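You operate a simulated robot arm through the tools that you are given. There is no shell and no other tool. Be economical: measure what you need, move in short steps, check, and stop when the job is done.

You run a simulated robot arm. Do the job below in one go: nothing can be reset, and whatever is moved stays where it is left.

JOB
Latch the sample door, pull-test it to the red mark and tag it PASS or REWORK.
Fine: zero the readout first; PASS if the door stays shut at 20 N or more, REWORK if it gives; the tag stands in the yellow holder; the door ends shut; touch nothing else on the fixture.

Only the result counts: the job must be done as asked and must still hold three seconds after the hand-in. Knocking over, shifting, dropping, spilling or breaking anything else fails it.

ROBOT AND FRAMES
A 6-joint arm with a two-finger parallel gripper, fixed in place. Base frame: the origin is at the foot of the arm, x ahead of it, y to its left, z up. Readings come in mm, degrees, newtons and seconds.
With the tool pointing down near the work surface it reaches from about 200 to 660 mm from the base axis. Its first joint turns from -66.0 to 66.0 degrees. Payload 2.9 kg.
The tool frame sits at the grasp point between the pads (the TCP): z along the fingers, y along the line on which they close. The tips reach 30 mm beyond it. The gripper opens to 110 mm. The fingers are 20 mm wide and 10 mm thick; the gripper's body (48 by 112 mm) begins 55 mm behind the TCP.
Orientation is that of the tool frame in the base frame, as a unit quaternion [w, x, y, z]. With the fingers straight down and closing along the base's y, the tool's x points along the base's -x, its y along +y and its z along -z.

CONTROLS
- The arm moves only by the tool servo_tool. Its argument "targets" is a list of rows, each a list of 3 entries, a list of its own where there are three numbers: the shift along the tool's x, y, z in mm, then the turn, a rotation vector about the tool's x, y, z in degrees, then the finger opening in mm, from 0 to 110. In form: [[[tx, ty, tz], [ax, ay, az], grip], ...]. A call has 1 to 20 rows; each row shifts and turns the commanded pose from where the row before left it, along the tool's axes as they then stand. Rows are played at 5 a second. More than 50 mm and 8.6 degrees between two rows, or a gripper value outside its range, and nothing of the call is played. A pose out of reach is approached as far as the arm can. The call stops where the force on the tool passes 90 N (or 10 N more than at its start, if that is more) or the arm is blocked; 0.2 s more then pass. The fingers move at their own pace (about 108 mm/s each) and stop on an object; they squeeze with about 24 N. The grip force told is the motor's: it shows also when the fingers shut on nothing. Time passes only in rows, and 0.2 s behind the last, so rows that do not move let the fingers close. It gives the time, the measured TCP pose, the force on the tool (base axes), the opening and the grip force at its end, in the units of the frame above (readings bear some noise), with the torque about the TCP (base axes, N m) and any sound that the robot's microphone picked up.
- Cameras (640 x 400 px; columns grow to the right, rows downward): "scene" is fixed at [100.5, 460.8, 1392.1]; the picture's right is [-0.44, -0.90, 0.00], its down [-0.45, 0.22, -0.87] and it looks along [0.78, -0.38, -0.50] (base axes); focal length 231 px, centre (320, 200). "wrist" rides on the gripper at [72, 17, -103] in the tool frame; the picture's right is [-0.23, 0.97, 0.00], its down [-0.76, -0.18, -0.62] and it looks along [-0.61, -0.14, 0.78] (tool axes); focal length 222 px, centre (320, 200). There is no depth. A picture from a camera that has moved, and an enlarged one, comes with that camera's place and axes in the base frame and with its lens.
- grab_frame(camera): a new picture of that camera. No time passes.
- zoom(camera, box): a new picture of the part [left, top, right, bottom] of that camera's present view, enlarged. No time passes.
- close_job(): hands the job in; it is judged then, once.

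Go step by step. Nothing tells you positions but the pictures and the camera data: compare them with the known pose of the tool, close in by small moves and look again before you grip or let go. The budget is 120 turns and 64 pictures, counting those below and the enlarged ones. Unless the task says otherwise, let go and move clear before handing in, and close with one line.

The tools are called after "Emit:" as name(argument=value, ...) on one line, values as JSON. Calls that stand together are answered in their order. servo_tool: Moves the arm, as the interface text tells. Its arguments: {"type":"object","properties":{"targets":{"type":"array","items":{"type":"array"}}},"required":["targets"]} The other tools are called the same way: grab_frame (camera) takes a picture; zoom (camera, box) takes an enlarged picture of a part of a camera's view; close_job () hands the job in.

At the start:

```text
clock: 0.0
ee_pos: [376.3, 92.6, 1264.7]
ee_rot: [0.0, 0.0, 1.0, 0.001]
ft_force: [0.4, -0.6, 0.1]
moment: [-0.03, -0.01, 0.01]
opening: 109.9
grip_force: 0.0
```

scene: 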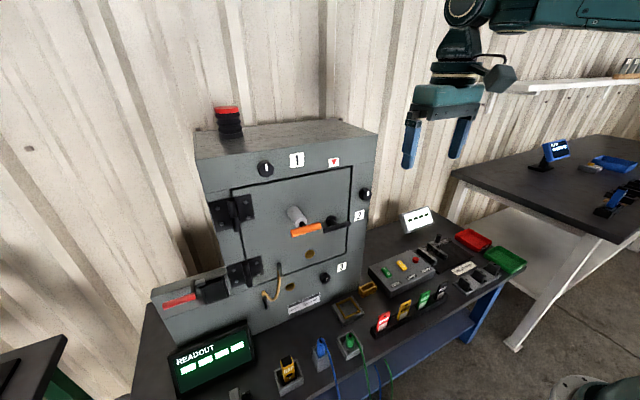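
wrist: 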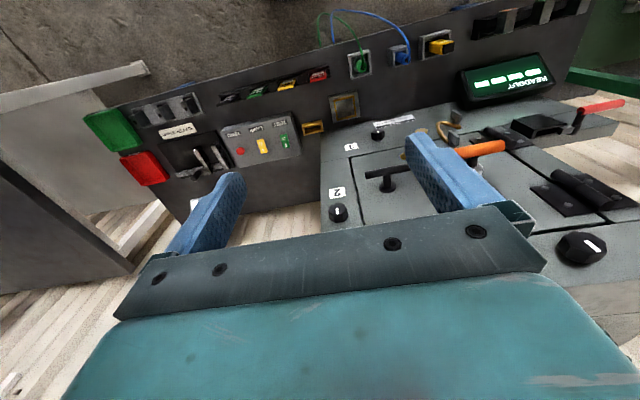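

I see a fixture with a door, three numbered knobs, an orange handle, a readout, a button panel and tags. I'll zoom in for details first.

Emit:
zoom(camera="scene", box=[190, 90, 390, 215])

Emit:
zoom(camera="scene", box=[190, 195, 390, 320])

Emit:
zoom(camera="scene", box=[350, 200, 530, 312])

Emit:
zoom(camera="scene", box=[150, 270, 358, 400])

Emit:
zoom(camera="wrist", box=[210, 50, 370, 150])

```text
3.20 times, centred on (290, 152) of scene
camera zoom: at [100.5, 460.8, 1392.1], right [-0.44, -0.9, 0.0], down [-0.45, 0.22, -0.87], along [0.78, -0.38, -0.5], focal length 740 px, centre (416, 352)
```

zoom: 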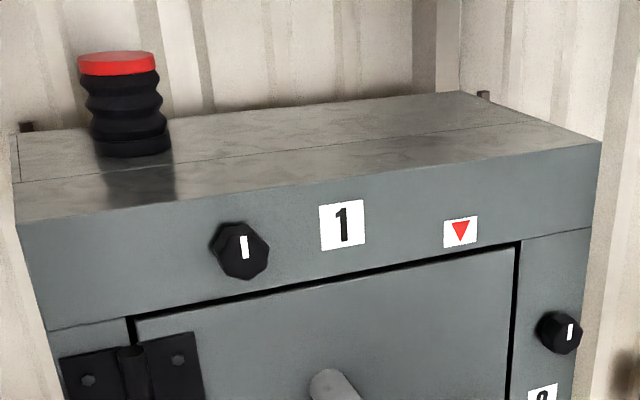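

```text
3.20 times, centred on (290, 258) of scene
camera zoom: at [100.5, 460.8, 1392.1], right [-0.44, -0.9, 0.0], down [-0.45, 0.22, -0.87], along [0.78, -0.38, -0.5], focal length 740 px, centre (416, 16)
```

zoom: 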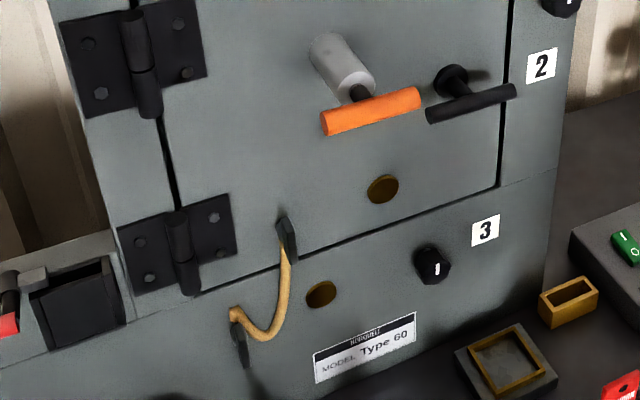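

```text
3.56 times, centred on (440, 256) of scene
camera zoom: at [100.5, 460.8, 1392.1], right [-0.44, -0.9, 0.0], down [-0.45, 0.22, -0.87], along [0.78, -0.38, -0.5], focal length 822 px, centre (-107, 1)
```

zoom: 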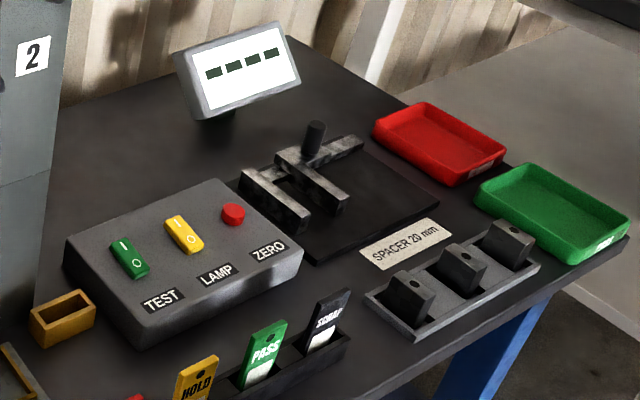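

```text
3.08 times, centred on (254, 335) of scene
camera zoom: at [100.5, 460.8, 1392.1], right [-0.44, -0.9, 0.0], down [-0.45, 0.22, -0.87], along [0.78, -0.38, -0.5], focal length 711 px, centre (523, -215)
```

zoom: 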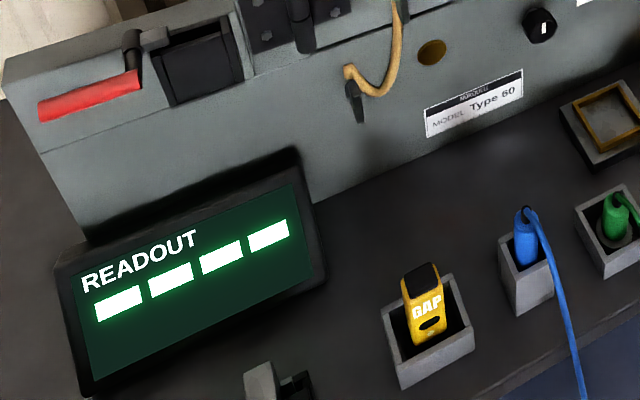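

```text
4.00 times, centred on (290, 100) of wrist
camera zoom: at [303.7, 110.7, 1368.8], right [0.23, 0.97, 0.0], down [0.76, -0.18, 0.62], along [0.61, -0.14, -0.78], focal length 888 px, centre (440, 600)
```

zoom: 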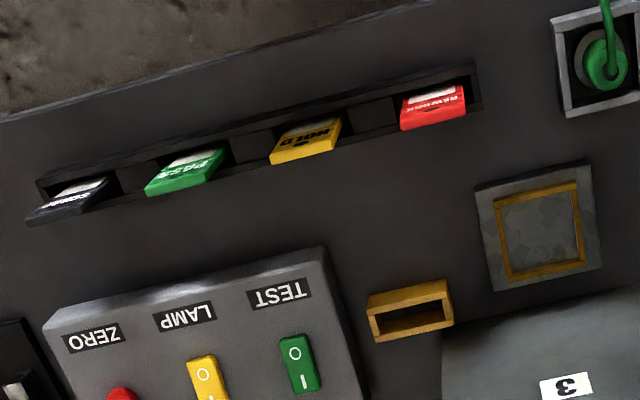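

The fixture's front is at about x=595, facing the robot. The ZERO button is near [578,-231,671], the PASS tag near [415,-96,693] and the yellow holder near [560,29,645]. I'll move over the panel and look more closely.

Emit:
servo_tool(targets=[[[-8, -24, 34], [0, 0, 0], 0], [[-8, -24, 34], [0, 0, 0], 0], [[-8, -24, 34], [0, 0, 0], 0], [[-8, -24, 34], [0, 0, 0], 0], [[-8, -24, 34], [0, 0, 0], 0], [[-8, -24, 34], [0, 0, 0], 0], [[-8, -24, 34], [0, 0, 0], 0], [[-8, -24, 34], [0, 0, 0], 0], [[-8, -24, 34], [0, 0, 0], 0], [[-8, -24, 34], [0, 0, 0], 0], [[-8, -24, 34], [0, 0, 0], 0], [[0, 0, 0], [0, 0, 0], 0]])

Emit:
grab_frame(camera="wrist")

Emit:
grab_frame(camera="scene")

```text
clock: 2.6
ee_pos: [465.6, -171.2, 889.9]
ee_rot: [-0.001, -0.002, 1.0, 0.0]
ft_force: [-0.4, -0.8, -0.2]
moment: [-0.02, -0.01, -0.01]
opening: 0.0
grip_force: 23.8
```

```text
56 pictures are left
camera wrist: at [392.0, -154.5, 995.1], right [0.23, 0.97, 0.0], down [0.76, -0.18, 0.62], along [0.61, -0.14, -0.78], focal length 222 px, centre (320, 200)
```

wrist: 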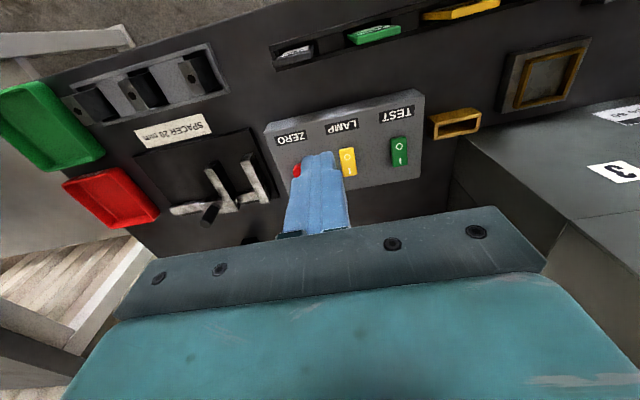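

```text
55 pictures are left
```

scene: 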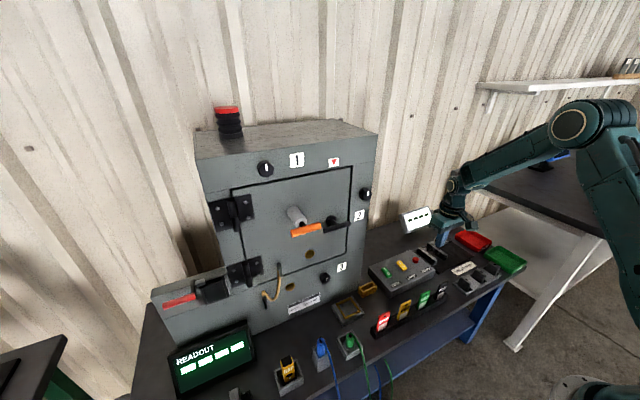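

The ZERO button is about at [586,-241,653]. I'll hover closer above it and check.

Emit:
servo_tool(targets=[[[-29, -17.5, 29], [0, 0, 0], 0], [[-29, -17.5, 29], [0, 0, 0], 0], [[-29, -17.5, 29], [0, 0, 0], 0], [[-29, -17.5, 29], [0, 0, 0], 0], [[0, 0, 0], [0, 0, 0], 0]])

Emit:
grab_frame(camera="wrist")

Emit:
zoom(camera="scene", box=[370, 200, 530, 300])

```text
clock: 3.8
ee_pos: [581.6, -239.9, 774.3]
ee_rot: [0.0, 0.0, 1.0, 0.0]
ft_force: [0.6, 0.2, -0.5]
moment: [0.0, -0.02, 0.02]
opening: 0.1
grip_force: 24.2
```

```text
54 pictures are left
camera wrist: at [508.0, -222.6, 878.8], right [0.23, 0.97, 0.0], down [0.76, -0.18, 0.62], along [0.61, -0.14, -0.78], focal length 222 px, centre (320, 200)
```

wrist: 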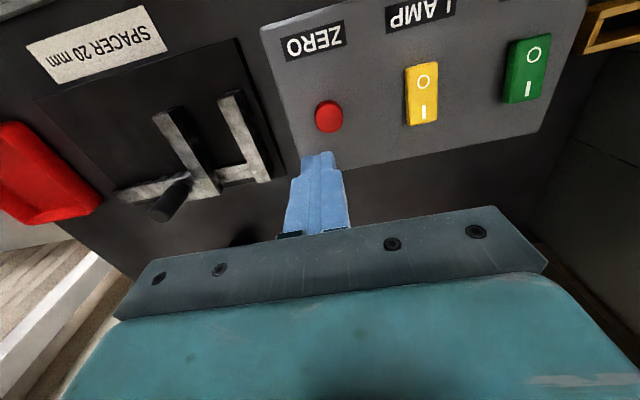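

```text
4.00 times, centred on (450, 250) of scene
camera zoom: at [100.5, 460.8, 1392.1], right [-0.44, -0.9, 0.0], down [-0.45, 0.22, -0.87], along [0.78, -0.38, -0.5], focal length 925 px, centre (-200, 0)
```

zoom: 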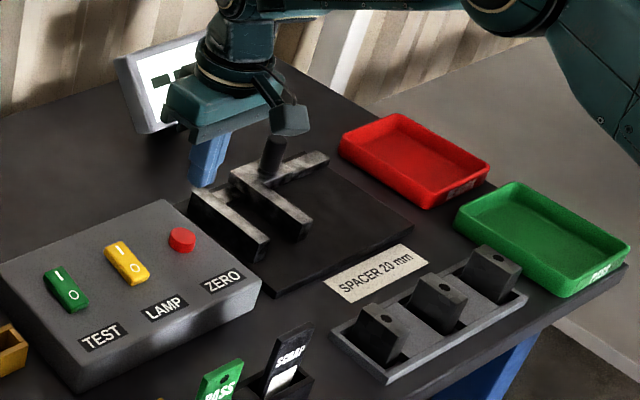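

ZERO is at about [577,-230,671]. I'll align and lower to just above it.

Emit:
servo_tool(targets=[[[4.5, 10, 20], [0, 0, 0], 0], [[0, 0, 30], [0, 0, 0], 0], [[0, 0, 10], [0, 0, 0], 0]])

Emit:
grab_frame(camera="wrist")

```text
clock: 4.6
ee_pos: [575.7, -228.7, 713.5]
ee_rot: [0.0, 0.0, 1.0, 0.0]
ft_force: [0.6, 0.0, 0.7]
moment: [0.03, -0.03, 0.01]
opening: 0.0
grip_force: 23.7
```

```text
52 pictures are left
camera wrist: at [503.7, -212.8, 818.5], right [0.23, 0.97, 0.0], down [0.76, -0.18, 0.62], along [0.61, -0.14, -0.78], focal length 222 px, centre (320, 200)
```

wrist: 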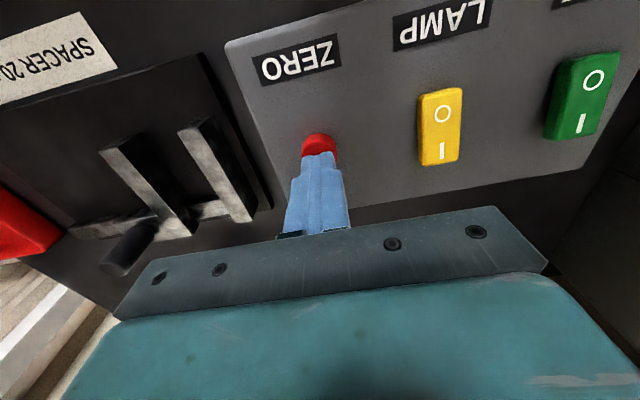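

The tip is aligned over the button. Now I press gently.

Emit:
servo_tool(targets=[[[0, 0, 4], [0, 0, 0], 0], [[0, 0, 4], [0, 0, 0], 0], [[0, 0, 3], [0, 0, 0], 0]])

```text
clock: 5.4
ee_pos: [576.5, -230.5, 703.5]
ee_rot: [0.0, -0.001, 1.0, 0.0]
ft_force: [-2.2, 1.0, 5.7]
moment: [0.03, 0.08, 0.01]
opening: 0.0
grip_force: 23.5
heard: click
```

A click: the button was pressed. I'll check the displays and back off.

Emit:
servo_tool(targets=[[[0, 0, 0], [0, 0, 0], 0], [[0, 0, -20], [0, 0, 0], 0], [[0, 0, -40], [0, 0, 0], 0]])

Emit:
grab_frame(camera="scene")

```text
clock: 6.2
ee_pos: [575.5, -230.8, 762.4]
ee_rot: [0.0, -0.001, 1.0, 0.001]
ft_force: [-0.4, 0.1, -0.5]
moment: [0.02, 0.01, -0.01]
opening: 0.0
grip_force: 24.0
```

```text
51 pictures are left
```

scene: 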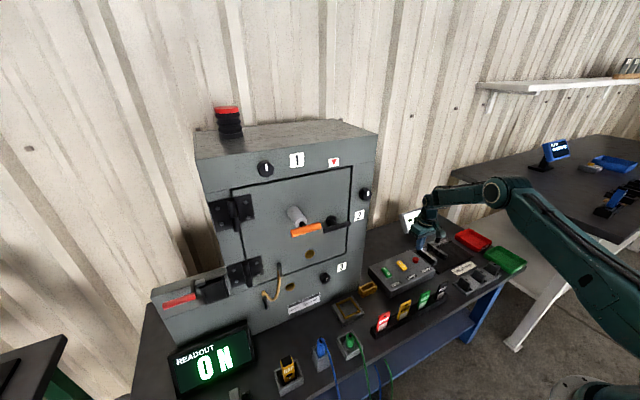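

The readout shows "0 N", so it's zeroed. Next I back away and turn the tool toward the door.

Emit:
servo_tool(targets=[[[19, 29, -21], [0, 0, 0], 0], [[19, 29, -21], [0, 0, 0], 0], [[19, 29, -21], [0, 0, 0], 0], [[19, 29, -21], [0, 0, 0], 0], [[19, 29, -21], [0, 0, 0], 0], [[19, 29, -21], [0, 0, 0], 0], [[19, 29, -21], [0, 0, 0], 0], [[19, 29, -21], [0, 0, 0], 0], [[19, 29, -21], [0, 0, 0], 0], [[19, 29, -21], [0, 0, 0], 0], [[0, 0, 0], [0, 0, 0], 0]])

Emit:
servo_tool(targets=[[[0, 0, 0], [0, -8.5, 0], 30], [[0, 0, 0], [0, -8.5, 0], 30], [[0, 0, 0], [0, -8.5, 0], 30], [[0, 0, 0], [0, -8.5, 0], 30], [[0, 0, 0], [0, -8.5, 0], 30], [[0, 0, 0], [0, -8.5, 0], 30], [[0, 0, 0], [0, -8.5, 0], 30], [[0, 0, 0], [0, -8.5, 0], 30], [[0, 0, 0], [0, -8.5, 0], 30], [[0, 0, 0], [0, -8.5, 0], 30], [[0, 0, 0], [0, -5, 0], 30], [[0, 0, 0], [0, 0, 0], 30]])

Emit:
grab_frame(camera="wrist")

```text
clock: 8.6
ee_pos: [385.6, 62.1, 972.3]
ee_rot: [0.001, 0.0, 1.0, 0.0]
ft_force: [-0.4, 1.3, -0.3]
moment: [0.04, -0.05, -0.01]
opening: 0.0
grip_force: 24.0
```

```text
clock: 11.2
ee_pos: [452.2, 70.4, 1095.9]
ee_rot: [0.699, -0.001, 0.715, 0.001]
ft_force: [0.0, 0.7, 0.3]
moment: [0.04, -0.01, -0.01]
opening: 30.2
grip_force: 0.0
out of reach, approached as far as the arm can: row 6, 7, 8, 9, 10, 11
```

```text
50 pictures are left
camera wrist: at [347.3, 86.7, 1027.1], right [0.0, 0.97, 0.23], down [-0.6, -0.18, 0.78], along [0.8, -0.14, 0.59], focal length 222 px, centre (320, 200)
```

wrist: 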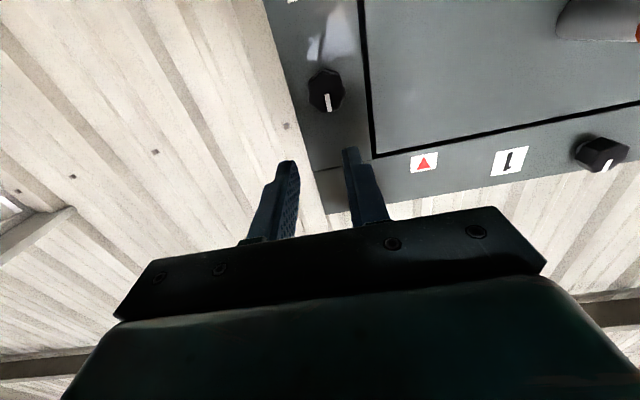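

The arm can't hold the tool horizontal this close in, so I'll back off the tilt to about 50° and shift in front of the door for a front view.

Emit:
servo_tool(targets=[[[0, 30, 0], [0, 8, 0], 30], [[0, 30, 0], [0, 8, 0], 30], [[0, 30, 0], [0, 8, 0], 30], [[0, 30, 0], [0, 8, 0], 30], [[0, 30, 0], [0, 8, 0], 30], [[0, 0, 0], [0, 0, 0], 30]])

Emit:
grab_frame(camera="wrist")

```text
clock: 12.6
ee_pos: [451.8, 221.0, 1095.1]
ee_rot: [0.422, -0.001, 0.906, 0.001]
ft_force: [0.4, 0.0, 1.1]
moment: [0.01, 0.01, -0.02]
opening: 30.2
grip_force: 0.0
```

```text
49 pictures are left
camera wrist: at [326.5, 237.9, 1107.3], right [0.14, 0.97, 0.17], down [0.01, -0.18, 0.98], along [0.99, -0.14, -0.04], focal length 222 px, centre (320, 200)
```

wrist: 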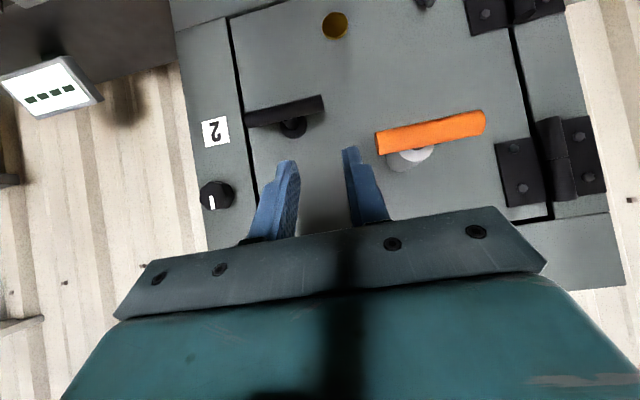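

Emit:
zoom(camera="wrist", box=[220, 60, 380, 160])

Emit:
zoom(camera="wrist", box=[360, 80, 520, 180])

```text
4.00 times, centred on (300, 110) of wrist
camera zoom: at [326.5, 237.9, 1107.3], right [0.14, 0.97, 0.17], down [0.01, -0.18, 0.98], along [0.99, -0.14, -0.04], focal length 888 px, centre (400, 560)
```

zoom: 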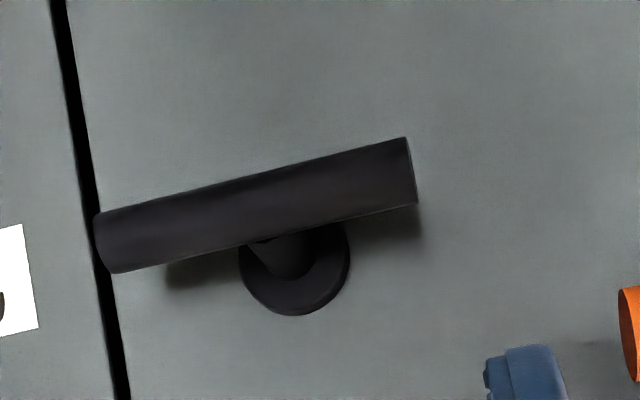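

```text
4.00 times, centred on (440, 130) of wrist
camera zoom: at [326.5, 237.9, 1107.3], right [0.14, 0.97, 0.17], down [0.01, -0.18, 0.98], along [0.99, -0.14, -0.04], focal length 888 px, centre (-160, 480)
```

zoom: 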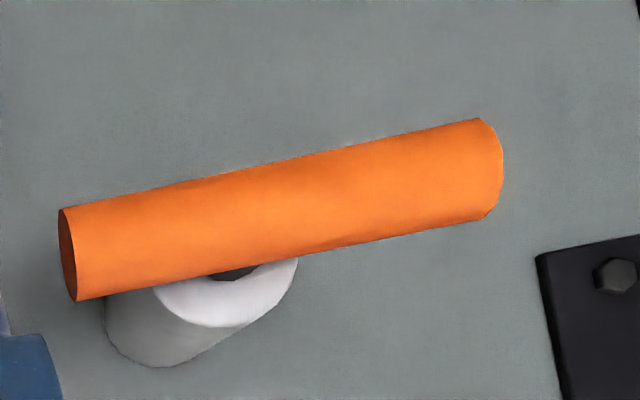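

The black T-handle is horizontal, its axis at about (y185, z1001) with the bar at x≈554. The orange pull handle is at [502,300,1066]. I'll turn the tool horizontal with the fingers closing vertically, in front of the black latch handle.

Emit:
servo_tool(targets=[[[0, -12, 0], [0, -8, 0], 40], [[0, -12, 0], [0, -8, 0], 40], [[0, -12, 0], [0, -8, 0], 40], [[0, 0, 0], [0, -8, 0], 40], [[0, 0, 0], [0, -7.4, 0], 40], [[0, 0, 0], [0, 0, 0], 40]])

Emit:
servo_tool(targets=[[[0, 0, 0], [0, 0, -8.5], 40], [[0, 0, 0], [0, 0, -8.5], 40], [[0, 0, 0], [0, 0, -8.5], 40], [[0, 0, 0], [0, 0, -8.5], 40], [[0, 0, 0], [0, 0, -8.5], 40], [[0, 0, 0], [0, 0, -8.5], 40], [[0, 0, 0], [0, 0, -8.5], 40], [[0, 0, 0], [0, 0, -8.5], 40], [[0, 0, 0], [0, 0, -8.5], 40], [[0, 0, 0], [0, 0, -8.5], 40], [[0, 0, 0], [0, 0, -5], 40], [[0, 0, 0], [0, 0, 0], 40]])

Emit:
grab_frame(camera="wrist")

```text
clock: 14.0
ee_pos: [452.1, 184.9, 1096.3]
ee_rot: [0.704, -0.001, 0.71, 0.001]
ft_force: [0.1, 0.0, 0.4]
moment: [0.03, -0.04, 0.02]
opening: 40.0
grip_force: 0.0
```

```text
clock: 16.6
ee_pos: [452.4, 184.3, 1095.2]
ee_rot: [-0.498, 0.503, -0.502, 0.498]
ft_force: [0.5, 0.2, -0.6]
moment: [-0.02, -0.01, -0.01]
opening: 40.1
grip_force: 0.0
```

```text
46 pictures are left
camera wrist: at [348.5, 111.8, 1080.7], right [-0.01, 0.23, -0.97], down [-0.62, 0.76, 0.18], along [0.78, 0.61, 0.13], focal length 222 px, centre (320, 200)
```

wrist: 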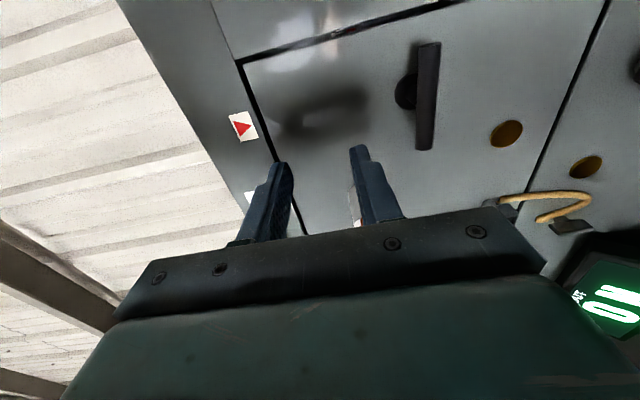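

The orientation works. Now I lower to the latch handle's height and move forward a bit.

Emit:
servo_tool(targets=[[[0, 24, 10], [0, 0, 0], 45], [[0, 24, 10], [0, 0, 0], 45], [[0, 24, 10], [0, 0, 0], 45], [[0, 22, 10], [0, 0, 0], 45], [[0, 0, 0], [0, 0, 0], 45]])

Emit:
grab_frame(camera="wrist")

Emit:
zoom(camera="scene", box=[230, 150, 390, 250])

```text
clock: 17.8
ee_pos: [504.7, 188.9, 1010.2]
ee_rot: [0.496, -0.504, 0.504, -0.496]
ft_force: [-0.4, -1.1, 0.2]
moment: [0.03, -0.02, -0.01]
opening: 45.3
grip_force: 0.1
out of reach, approached as far as the arm can: row 3, 4
```

```text
45 pictures are left
camera wrist: at [400.6, 116.9, 996.1], right [-0.02, 0.23, -0.97], down [-0.62, 0.76, 0.19], along [0.78, 0.61, 0.13], focal length 222 px, centre (320, 200)
```

wrist: 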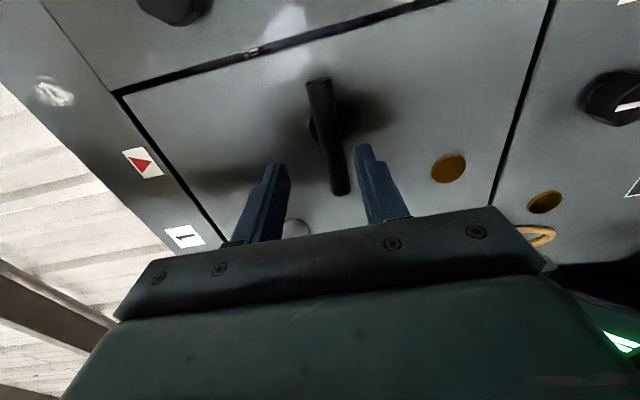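

```text
4.00 times, centred on (310, 200) of scene
camera zoom: at [100.5, 460.8, 1392.1], right [-0.44, -0.9, 0.0], down [-0.45, 0.22, -0.87], along [0.78, -0.38, -0.5], focal length 925 px, centre (360, 200)
```

zoom: 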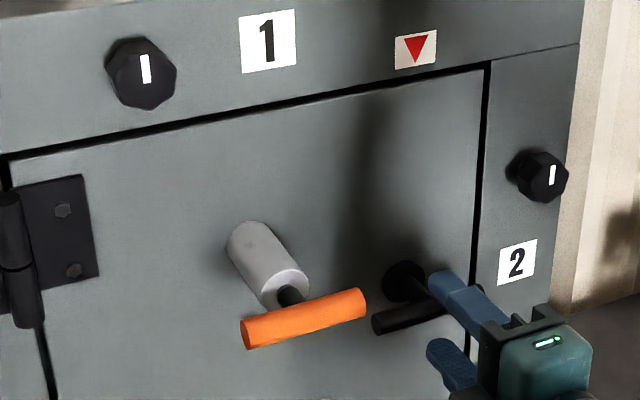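

The bar sits between the fingers as predicted. I'll advance and close on it.

Emit:
servo_tool(targets=[[[1, 1, 14], [0, 0, 0], 45], [[1, 4, 10], [0, 0, 0], 45], [[2, 4, 10], [0, 0, 0], 45], [[0, 0, 9], [0, 0, 0], 45], [[0, 0, 0], [0, 0, 0], 45]])

Emit:
grab_frame(camera="wrist")

```text
clock: 19.0
ee_pos: [546.8, 186.2, 1000.8]
ee_rot: [-0.497, 0.503, -0.503, 0.497]
ft_force: [-0.2, -1.1, -0.4]
moment: [0.0, 0.01, -0.01]
opening: 44.9
grip_force: 0.2
```

```text
43 pictures are left
camera wrist: at [442.9, 113.4, 986.2], right [-0.01, 0.23, -0.97], down [-0.62, 0.76, 0.18], along [0.78, 0.61, 0.13], focal length 222 px, centre (320, 200)
```

wrist: 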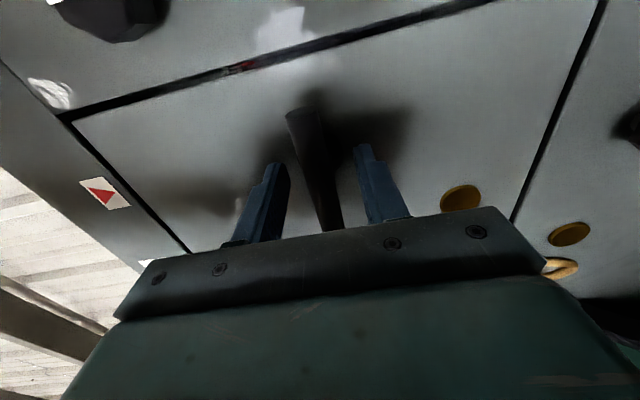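

There's something red and metal in the right-hand door gap. I'll zoom there before gripping.

Emit:
zoom(camera="wrist", box=[200, 40, 280, 90])

```text
8.00 times, centred on (240, 65) of wrist
camera zoom: at [442.9, 113.4, 986.2], right [-0.01, 0.23, -0.97], down [-0.62, 0.76, 0.18], along [0.78, 0.61, 0.13], focal length 1777 px, centre (960, 1280)
```

zoom: 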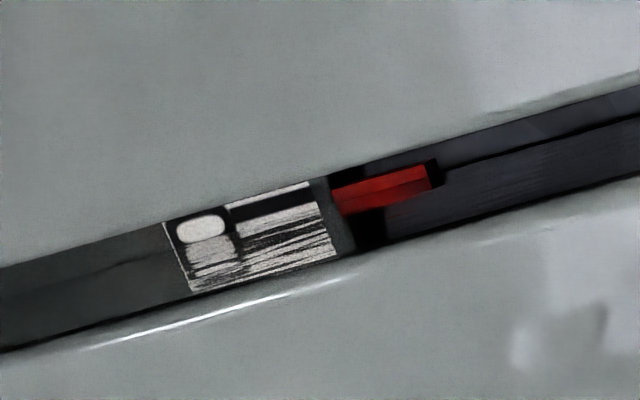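

A latch bolt and a red mark show in the gap at z≈1035. I'll grip the handle and try a small clockwise turn, watching the torque.

Emit:
servo_tool(targets=[[[0, 0, 0], [0, 0, 0], 10], [[0, 0, 0], [0, 0, 0], 10], [[0, 0, 0], [0, 0, 0], 10]])

Emit:
servo_tool(targets=[[[0, 0, 0], [0, 0, 4], 10], [[0, 0, 0], [0, 0, 4], 10]])

```text
clock: 19.8
ee_pos: [546.8, 185.5, 999.8]
ee_rot: [-0.497, 0.503, -0.503, 0.498]
ft_force: [1.2, 0.7, -8.5]
moment: [-0.02, -0.88, -0.15]
opening: 15.9
grip_force: 44.8
```

```text
clock: 20.4
ee_pos: [545.7, 186.9, 999.5]
ee_rot: [0.531, -0.467, 0.536, -0.461]
ft_force: [-2.4, -0.6, -9.7]
moment: [0.0, -0.96, 0.57]
opening: 15.9
grip_force: 45.1
```

The handle follows with almost no torque. I'll carry on clockwise.

Emit:
servo_tool(targets=[[[0, 0, 0], [0, 0, 6], 10], [[0, 0, 0], [0, 0, 6], 10], [[0, 0, 0], [0, 0, 6], 10]])

Emit:
zoom(camera="scene", box=[260, 170, 380, 245])

```text
clock: 21.2
ee_pos: [546.7, 186.4, 1001.2]
ee_rot: [0.596, -0.378, 0.603, -0.372]
ft_force: [-3.2, -3.5, -11.7]
moment: [-0.06, -1.15, 0.72]
opening: 15.7
grip_force: 45.3
```

```text
5.33 times, centred on (320, 208) of scene
camera zoom: at [100.5, 460.8, 1392.1], right [-0.44, -0.9, 0.0], down [-0.45, 0.22, -0.87], along [0.78, -0.38, -0.5], focal length 1233 px, centre (320, 160)
```

zoom: 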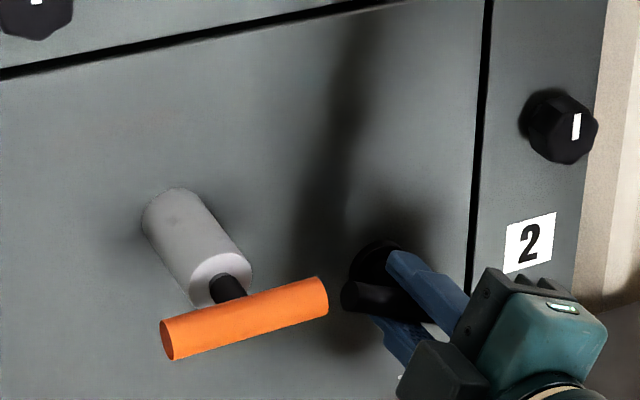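

The handle is turning and the red mark is worth watching. I continue to 90°.

Emit:
servo_tool(targets=[[[0, 1, 0], [0, 0, 8], 10], [[0, 0, 0], [0, 0, 8], 10], [[0, 0, 0], [0, 0, 8], 10], [[0, 0, 0], [0, 0, 8], 10]])

Emit:
servo_tool(targets=[[[0, 0, 0], [0, 0, 8], 10], [[0, 0, 0], [0, 0, 8], 10], [[0, 0, 0], [0, 0, 8], 10], [[0, 0, 0], [0, 0, 4], 10]])

```text
clock: 22.2
ee_pos: [547.4, 185.0, 1000.4]
ee_rot: [0.677, -0.194, 0.683, -0.193]
ft_force: [-5.9, -13.6, 4.2]
moment: [-0.03, -0.56, 0.05]
opening: 15.6
grip_force: 45.4
```

```text
clock: 23.2
ee_pos: [546.9, 185.3, 1002.5]
ee_rot: [0.704, -0.024, 0.71, -0.025]
ft_force: [-3.8, -23.9, 14.8]
moment: [-0.06, -0.44, 0.12]
opening: 16.2
grip_force: 45.2
```

Emit:
grab_frame(camera="wrist")

Emit:
zoom(camera="scene", box=[260, 170, 380, 245])

```text
40 pictures are left
camera wrist: at [442.5, 197.4, 929.6], right [0.0, 0.99, 0.16], down [-0.62, -0.12, 0.78], along [0.79, -0.1, 0.61], focal length 222 px, centre (320, 200)
```

wrist: 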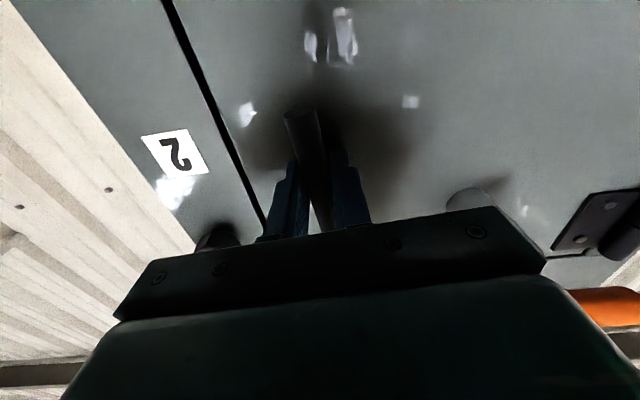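

```text
5.33 times, centred on (320, 208) of scene
camera zoom: at [100.1, 460.0, 1392.4], right [-0.44, -0.9, 0.0], down [-0.45, 0.22, -0.87], along [0.78, -0.38, -0.5], focal length 1233 px, centre (320, 160)
```

zoom: 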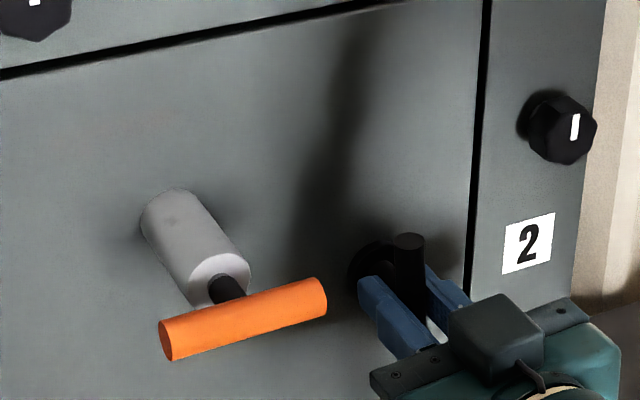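

Emit:
zoom(camera="wrist", box=[200, 140, 296, 200])

Emit:
servo_tool(targets=[[[0, 1, 0], [0, 0, 3], 10], [[0, 1, 0], [0, 0, 3], 10]])

```text
6.67 times, centred on (248, 170) of wrist
camera zoom: at [442.5, 197.4, 929.6], right [0.0, 0.99, 0.16], down [-0.62, -0.12, 0.78], along [0.79, -0.1, 0.61], focal length 1481 px, centre (800, 400)
```

zoom: 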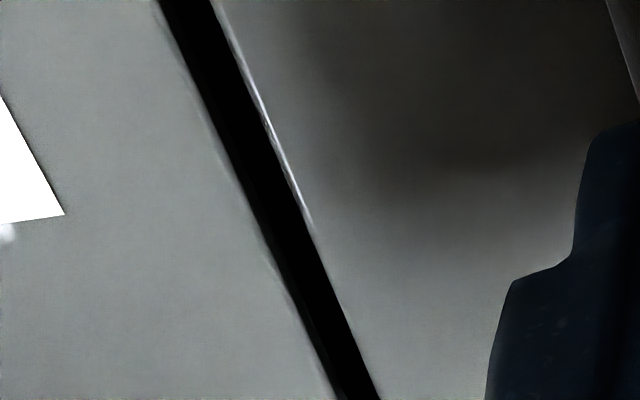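

```text
clock: 23.8
ee_pos: [545.8, 185.2, 1000.9]
ee_rot: [0.704, 0.014, 0.71, 0.007]
ft_force: [-4.9, -29.2, 17.2]
moment: [-1.15, 0.05, 0.11]
opening: 16.2
grip_force: 44.7
```

A stop is felt at 90° (moment −1.15). I ease off, release and back away, then look at the gap again.

Emit:
servo_tool(targets=[[[0, -1, 0], [0, 0, -2], 10], [[0, 0, 0], [0, 0, 0], 45], [[0, 0, 0], [0, 0, 0], 45], [[0, 0, -15], [0, 0, 0], 45], [[0, 0, -25], [0, 0, 0], 45]])

Emit:
servo_tool(targets=[[[0, 0, 0], [0, 0, -8.5], 45], [[0, 0, 0], [0, 0, -8.5], 45], [[0, 0, 0], [0, 0, -8.5], 45], [[0, 0, 0], [0, 0, -8.5], 45], [[0, 0, 0], [0, 0, -8.5], 45], [[0, 0, 0], [0, 0, -8.5], 45], [[0, 0, 0], [0, 0, -8.5], 45], [[0, 0, 0], [0, 0, -8.5], 45], [[0, 0, 0], [0, 0, -8.5], 45], [[0, 0, 0], [0, 0, -8.5], 45], [[0, 0, 0], [0, 0, -5], 45], [[0, 0, 0], [0, 0, 0], 45]])

Emit:
grab_frame(camera="wrist")

Emit:
zoom(camera="scene", box=[230, 150, 390, 250])

```text
clock: 25.0
ee_pos: [509.5, 190.0, 1002.7]
ee_rot: [0.702, 0.0, 0.713, 0.0]
ft_force: [-0.8, 0.2, -0.3]
moment: [0.03, 0.03, -0.01]
opening: 45.0
grip_force: 0.0
out of reach, approached as far as the arm can: row 5
```

```text
clock: 27.6
ee_pos: [510.8, 189.1, 1003.0]
ee_rot: [-0.496, 0.504, -0.503, 0.496]
ft_force: [0.2, 0.8, -0.2]
moment: [-0.01, 0.01, 0.03]
opening: 44.9
grip_force: 0.1
```

```text
37 pictures are left
camera wrist: at [406.9, 116.9, 988.8], right [-0.01, 0.23, -0.97], down [-0.62, 0.76, 0.18], along [0.78, 0.61, 0.13], focal length 222 px, centre (320, 200)
```

wrist: 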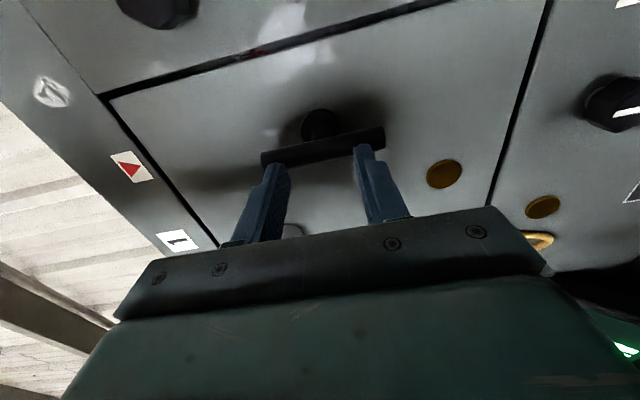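

```text
4.00 times, centred on (310, 200) of scene
camera zoom: at [100.5, 460.8, 1392.1], right [-0.44, -0.9, 0.0], down [-0.45, 0.22, -0.87], along [0.78, -0.38, -0.5], focal length 925 px, centre (360, 200)
```

zoom: 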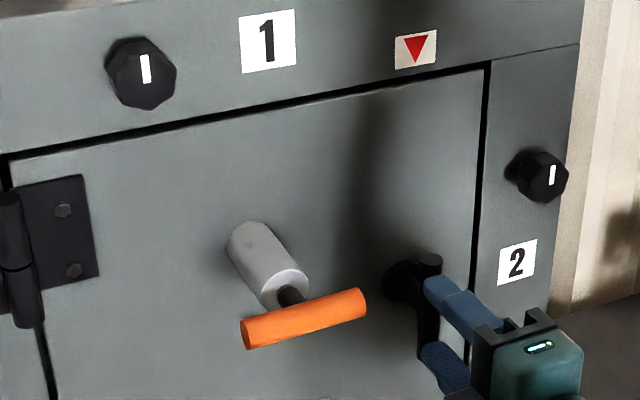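

Emit:
zoom(camera="wrist", box=[224, 25, 304, 75])

```text
8.00 times, centred on (264, 50) of wrist
camera zoom: at [406.9, 116.9, 988.8], right [-0.01, 0.23, -0.97], down [-0.62, 0.76, 0.18], along [0.78, 0.61, 0.13], focal length 1777 px, centre (768, 1400)
```

zoom: 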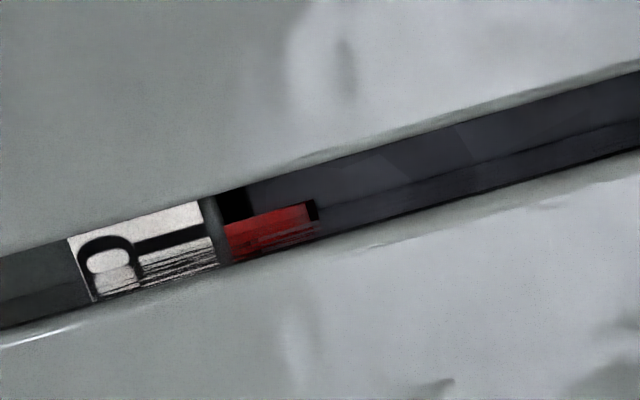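

The handle now stands vertical at its stop. Next is the orange pull handle at about [502,300,1066]: first up and back, then sideways in front of it.

Emit:
servo_tool(targets=[[[0, -25, -15], [0, 0, 0], 45], [[0, -25, -25], [0, 0, 0], 45], [[0, -13, -20], [0, 0, 0], 45], [[-20, 0, 0], [0, 0, 0], 45], [[-30, 0, 0], [0, 0, 0], 45], [[-30, 0, 0], [0, 0, 0], 45], [[-30, 0, 0], [0, 0, 0], 45], [[0, 0, 0], [0, 0, 0], 45]])

Emit:
grab_frame(camera="wrist")

```text
clock: 29.4
ee_pos: [450.6, 300.9, 1066.7]
ee_rot: [-0.497, 0.503, -0.502, 0.498]
ft_force: [-0.7, 0.8, 0.6]
moment: [-0.01, 0.03, 0.0]
opening: 44.9
grip_force: 0.0
```

```text
34 pictures are left
camera wrist: at [347.1, 227.5, 1052.4], right [-0.01, 0.23, -0.97], down [-0.62, 0.76, 0.18], along [0.78, 0.61, 0.13], focal length 222 px, centre (320, 200)
```

wrist: 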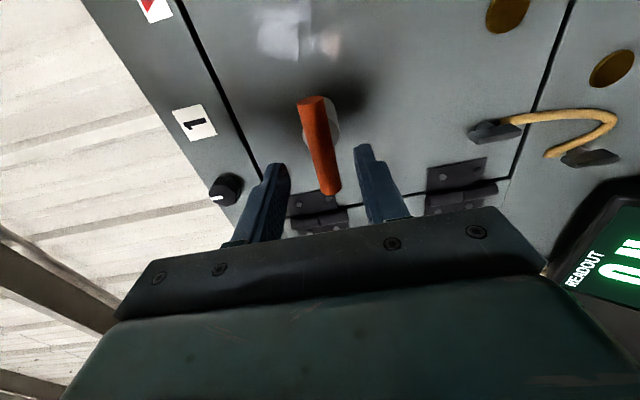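

Aligned as predicted. I advance to x≈489 and close on the bar.

Emit:
servo_tool(targets=[[[0, 0, 20], [0, 0, 0], 45], [[0, 0, 19], [0, 0, 0], 45], [[0, 0, 0], [0, 0, 0], 10], [[0, 0, 0], [0, 0, 0], 10], [[0, 0, 0], [0, 0, 0], 10]])

Emit:
zoom(camera="scene", box=[230, 170, 350, 245])

```text
clock: 30.6
ee_pos: [489.5, 299.6, 1064.6]
ee_rot: [-0.496, 0.504, -0.504, 0.496]
ft_force: [0.0, -0.4, -13.2]
moment: [0.0, 0.12, 0.04]
opening: 17.1
grip_force: 44.9
```

```text
5.33 times, centred on (290, 208) of scene
camera zoom: at [100.7, 460.9, 1392.0], right [-0.44, -0.9, 0.0], down [-0.45, 0.22, -0.87], along [0.78, -0.38, -0.5], focal length 1233 px, centre (480, 160)
```

zoom: 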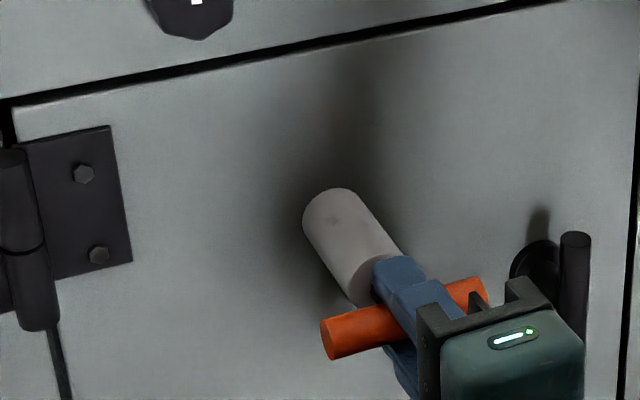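

Gripped. I ease down about 1 mm to relax the side force and begin a slow pull.

Emit:
servo_tool(targets=[[[0, 1.2, 0], [0, 0, 0], 10], [[0, 0, -2], [0, 0, 0], 10], [[0, 0, -2], [0, 0, 0], 10]])

Emit:
grab_frame(camera="scene")

```text
clock: 31.4
ee_pos: [485.6, 299.5, 1064.1]
ee_rot: [-0.498, 0.503, -0.502, 0.497]
ft_force: [2.8, 1.3, -7.1]
moment: [0.01, 0.06, -0.24]
opening: 17.3
grip_force: 45.2
```

```text
32 pictures are left
```

scene: 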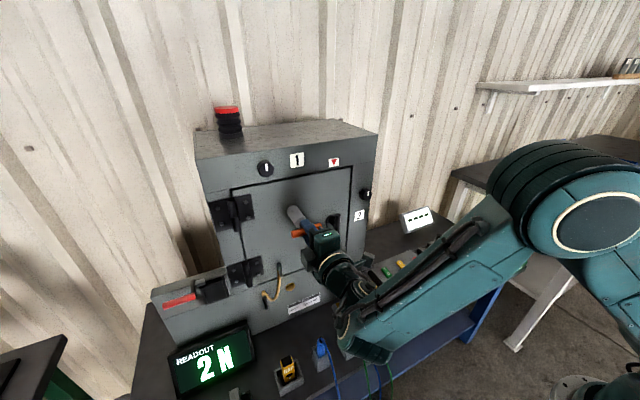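

The readout follows: 2 N. I keep pulling slowly.

Emit:
servo_tool(targets=[[[0, 0, -2], [0, 0, 0], 10], [[0, 0, -2], [0, 0, 0], 10], [[0, 0, -2], [0, 0, 0], 10], [[0, 0, -2], [0, 0, 0], 10]])

Emit:
zoom(camera="scene", box=[170, 180, 378, 390])

```text
clock: 32.4
ee_pos: [477.8, 300.4, 1064.9]
ee_rot: [-0.498, 0.503, -0.502, 0.497]
ft_force: [7.6, 4.4, -6.3]
moment: [-0.02, 0.02, -0.4]
opening: 17.3
grip_force: 44.7
```

```text
1.90 times, centred on (274, 285) of scene
camera zoom: at [100.8, 461.0, 1392.0], right [-0.44, -0.9, 0.0], down [-0.45, 0.22, -0.87], along [0.78, -0.38, -0.5], focal length 440 px, centre (408, 38)
```

zoom: 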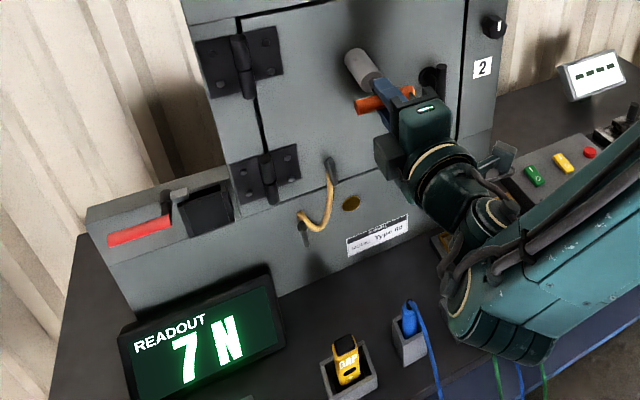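

7 N and still shut. I continue.

Emit:
servo_tool(targets=[[[0, 0, -2], [0, 0, 0], 10], [[0, 0, -2], [0, 0, 0], 10], [[0, 0, -2], [0, 0, 0], 10], [[0, 0, -2], [0, 0, 0], 10]])

Emit:
zoom(camera="scene", box=[170, 180, 378, 390])

```text
clock: 33.4
ee_pos: [470.1, 299.6, 1065.0]
ee_rot: [-0.498, 0.503, -0.503, 0.496]
ft_force: [11.4, 6.1, -2.4]
moment: [-0.05, 0.04, -0.63]
opening: 17.2
grip_force: 44.8
```

```text
1.90 times, centred on (274, 285) of scene
camera zoom: at [100.9, 461.0, 1392.0], right [-0.44, -0.9, 0.0], down [-0.45, 0.22, -0.87], along [0.78, -0.38, -0.5], focal length 440 px, centre (408, 38)
```

zoom: 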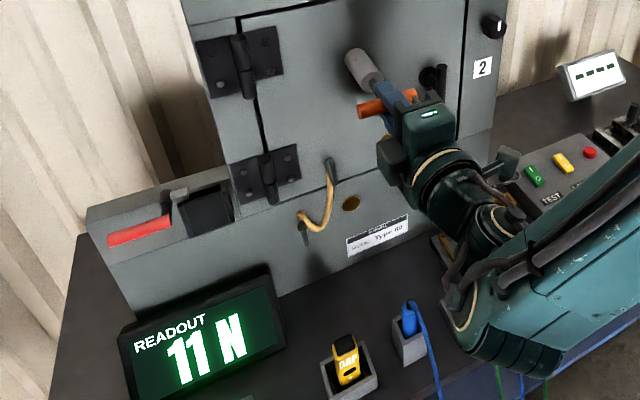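

11 N. I continue, drifting slightly in +y to relieve the side load.

Emit:
servo_tool(targets=[[[-0.4, 0, -2], [0, 0, 0], 10], [[-0.4, 0, -2], [0, 0, 0], 10], [[-0.3, 0, -2], [0, 0, 0], 10], [[-0.3, 0, -2], [0, 0, 0], 10]])

Emit:
zoom(camera="scene", box=[170, 180, 378, 390])

```text
clock: 34.4
ee_pos: [463.0, 299.9, 1065.0]
ee_rot: [0.497, -0.502, 0.504, -0.497]
ft_force: [16.4, 4.1, 1.9]
moment: [-0.03, -0.03, -1.17]
opening: 17.1
grip_force: 45.2
```

```text
1.90 times, centred on (274, 285) of scene
camera zoom: at [100.9, 460.9, 1392.0], right [-0.44, -0.9, 0.0], down [-0.45, 0.22, -0.87], along [0.78, -0.38, -0.5], focal length 440 px, centre (408, 38)
```

zoom: 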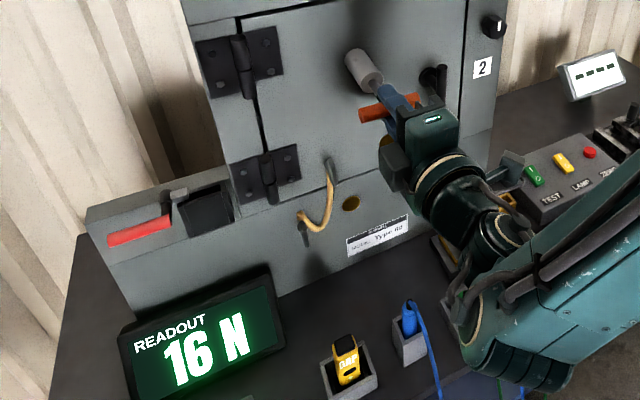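

16 N, door still shut. I continue, looking for the red mark on the rod.

Emit:
servo_tool(targets=[[[-0.2, 0, -2], [0, 0, 0], 10], [[-0.2, 0, -2], [0, 0, 0], 10], [[-0.2, 0, -2], [0, 0, 0], 10]])

Emit:
zoom(camera="scene", box=[170, 180, 378, 390])

Emit:
zoom(camera="scene", box=[260, 190, 340, 240])

```text
clock: 35.2
ee_pos: [456.8, 301.7, 1065.3]
ee_rot: [0.499, -0.502, 0.503, -0.496]
ft_force: [17.8, 7.8, 2.5]
moment: [-0.02, -0.01, -1.03]
opening: 17.1
grip_force: 45.4
```

```text
1.90 times, centred on (274, 285) of scene
camera zoom: at [101.0, 461.0, 1392.0], right [-0.44, -0.9, 0.0], down [-0.45, 0.22, -0.87], along [0.78, -0.38, -0.5], focal length 440 px, centre (408, 38)
```

zoom: 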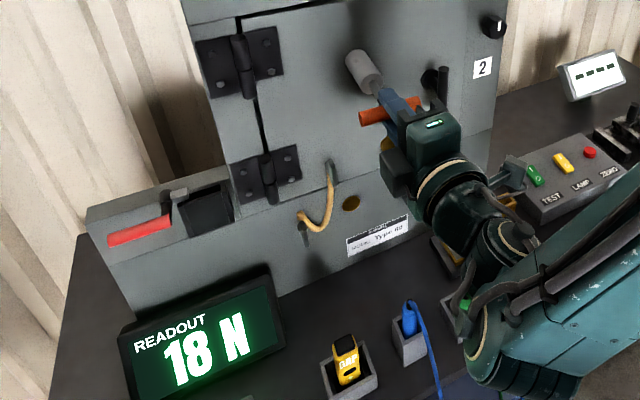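

```text
8.00 times, centred on (300, 215) of scene
camera zoom: at [101.0, 461.0, 1392.0], right [-0.44, -0.9, 0.0], down [-0.45, 0.22, -0.87], along [0.78, -0.38, -0.5], focal length 1849 px, centre (480, 80)
```

zoom: 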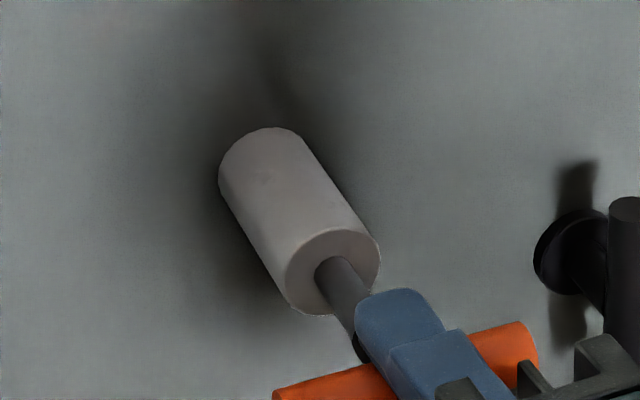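

Emit:
servo_tool(targets=[[[-0.5, 0, -2], [0, 0, 0], 10], [[-0.5, 0, -2], [0, 0, 0], 10]])

Emit:
zoom(camera="scene", box=[170, 150, 390, 390])

```text
clock: 35.8
ee_pos: [451.6, 303.9, 1065.0]
ee_rot: [0.497, -0.503, 0.503, -0.497]
ft_force: [19.6, 9.1, 3.1]
moment: [-0.05, 0.0, -0.99]
opening: 17.4
grip_force: 45.5
```

```text
1.67 times, centred on (280, 270) of scene
camera zoom: at [101.0, 461.1, 1391.9], right [-0.44, -0.9, 0.0], down [-0.45, 0.22, -0.87], along [0.78, -0.38, -0.5], focal length 385 px, centre (387, 83)
```

zoom: 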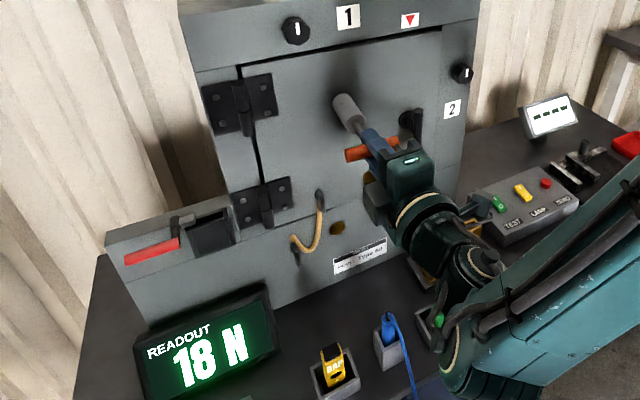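

The readout stays at 18 N although I moved 5 mm. I'll check closely whether the door has opened.

Emit:
zoom(camera="scene", box=[230, 150, 390, 250])

Emit:
grab_frame(camera="wrist")

```text
4.00 times, centred on (310, 200) of scene
camera zoom: at [101.0, 461.1, 1391.9], right [-0.44, -0.9, 0.0], down [-0.45, 0.22, -0.87], along [0.78, -0.38, -0.5], focal length 925 px, centre (360, 200)
```

zoom: 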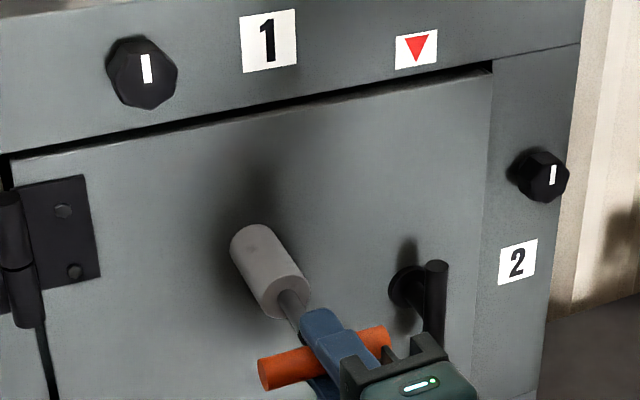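

```text
24 pictures are left
camera wrist: at [348.4, 230.1, 1050.5], right [-0.01, 0.23, -0.97], down [-0.62, 0.76, 0.18], along [0.78, 0.61, 0.13], focal length 222 px, centre (320, 200)
```

wrist: 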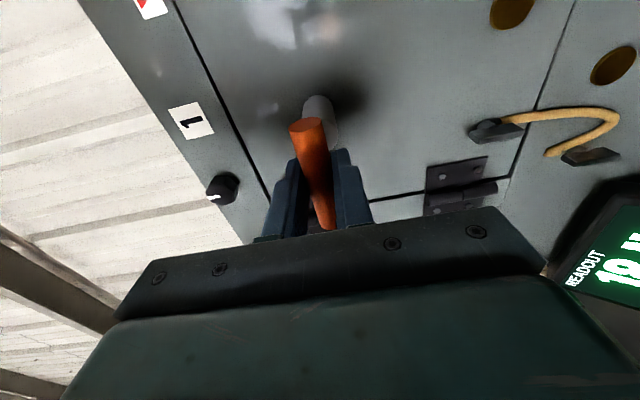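

The door's free edge now stands proud of the frame, so it seems to be giving at about 18 N. I'll pull a few mm more to confirm it's really opening and not just slack.

Emit:
servo_tool(targets=[[[-0.8, 0, -2], [0, 0, 0], 10], [[-0.8, 0, -2], [0, 0, 0], 10], [[-0.8, 0, -2], [0, 0, 0], 10]])

Emit:
zoom(camera="scene", box=[170, 150, 390, 390])

Emit:
zoom(camera="scene", box=[250, 150, 380, 231])

```text
clock: 36.6
ee_pos: [446.0, 306.1, 1065.1]
ee_rot: [0.498, -0.502, 0.503, -0.496]
ft_force: [21.7, 13.3, 4.9]
moment: [0.0, -0.04, -0.86]
opening: 17.2
grip_force: 44.8
```

```text
1.67 times, centred on (280, 270) of scene
camera zoom: at [101.0, 461.2, 1391.9], right [-0.44, -0.9, 0.0], down [-0.45, 0.22, -0.87], along [0.78, -0.38, -0.5], focal length 385 px, centre (387, 83)
```

zoom: 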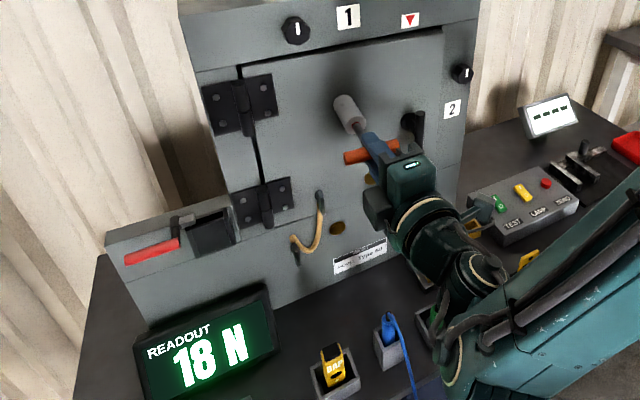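

```text
4.92 times, centred on (315, 190) of scene
camera zoom: at [101.0, 461.2, 1391.9], right [-0.44, -0.9, 0.0], down [-0.45, 0.22, -0.87], along [0.78, -0.38, -0.5], focal length 1138 px, centre (345, 247)
```

zoom: 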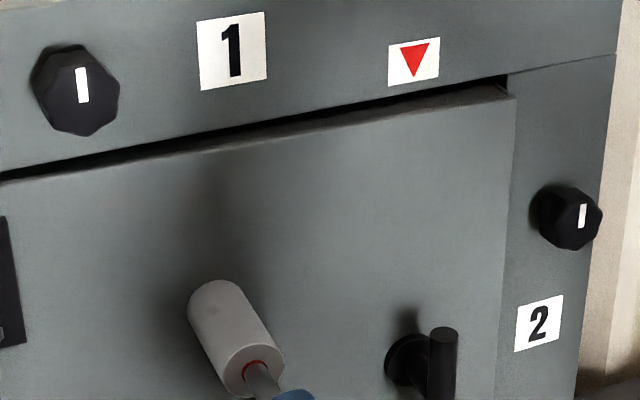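

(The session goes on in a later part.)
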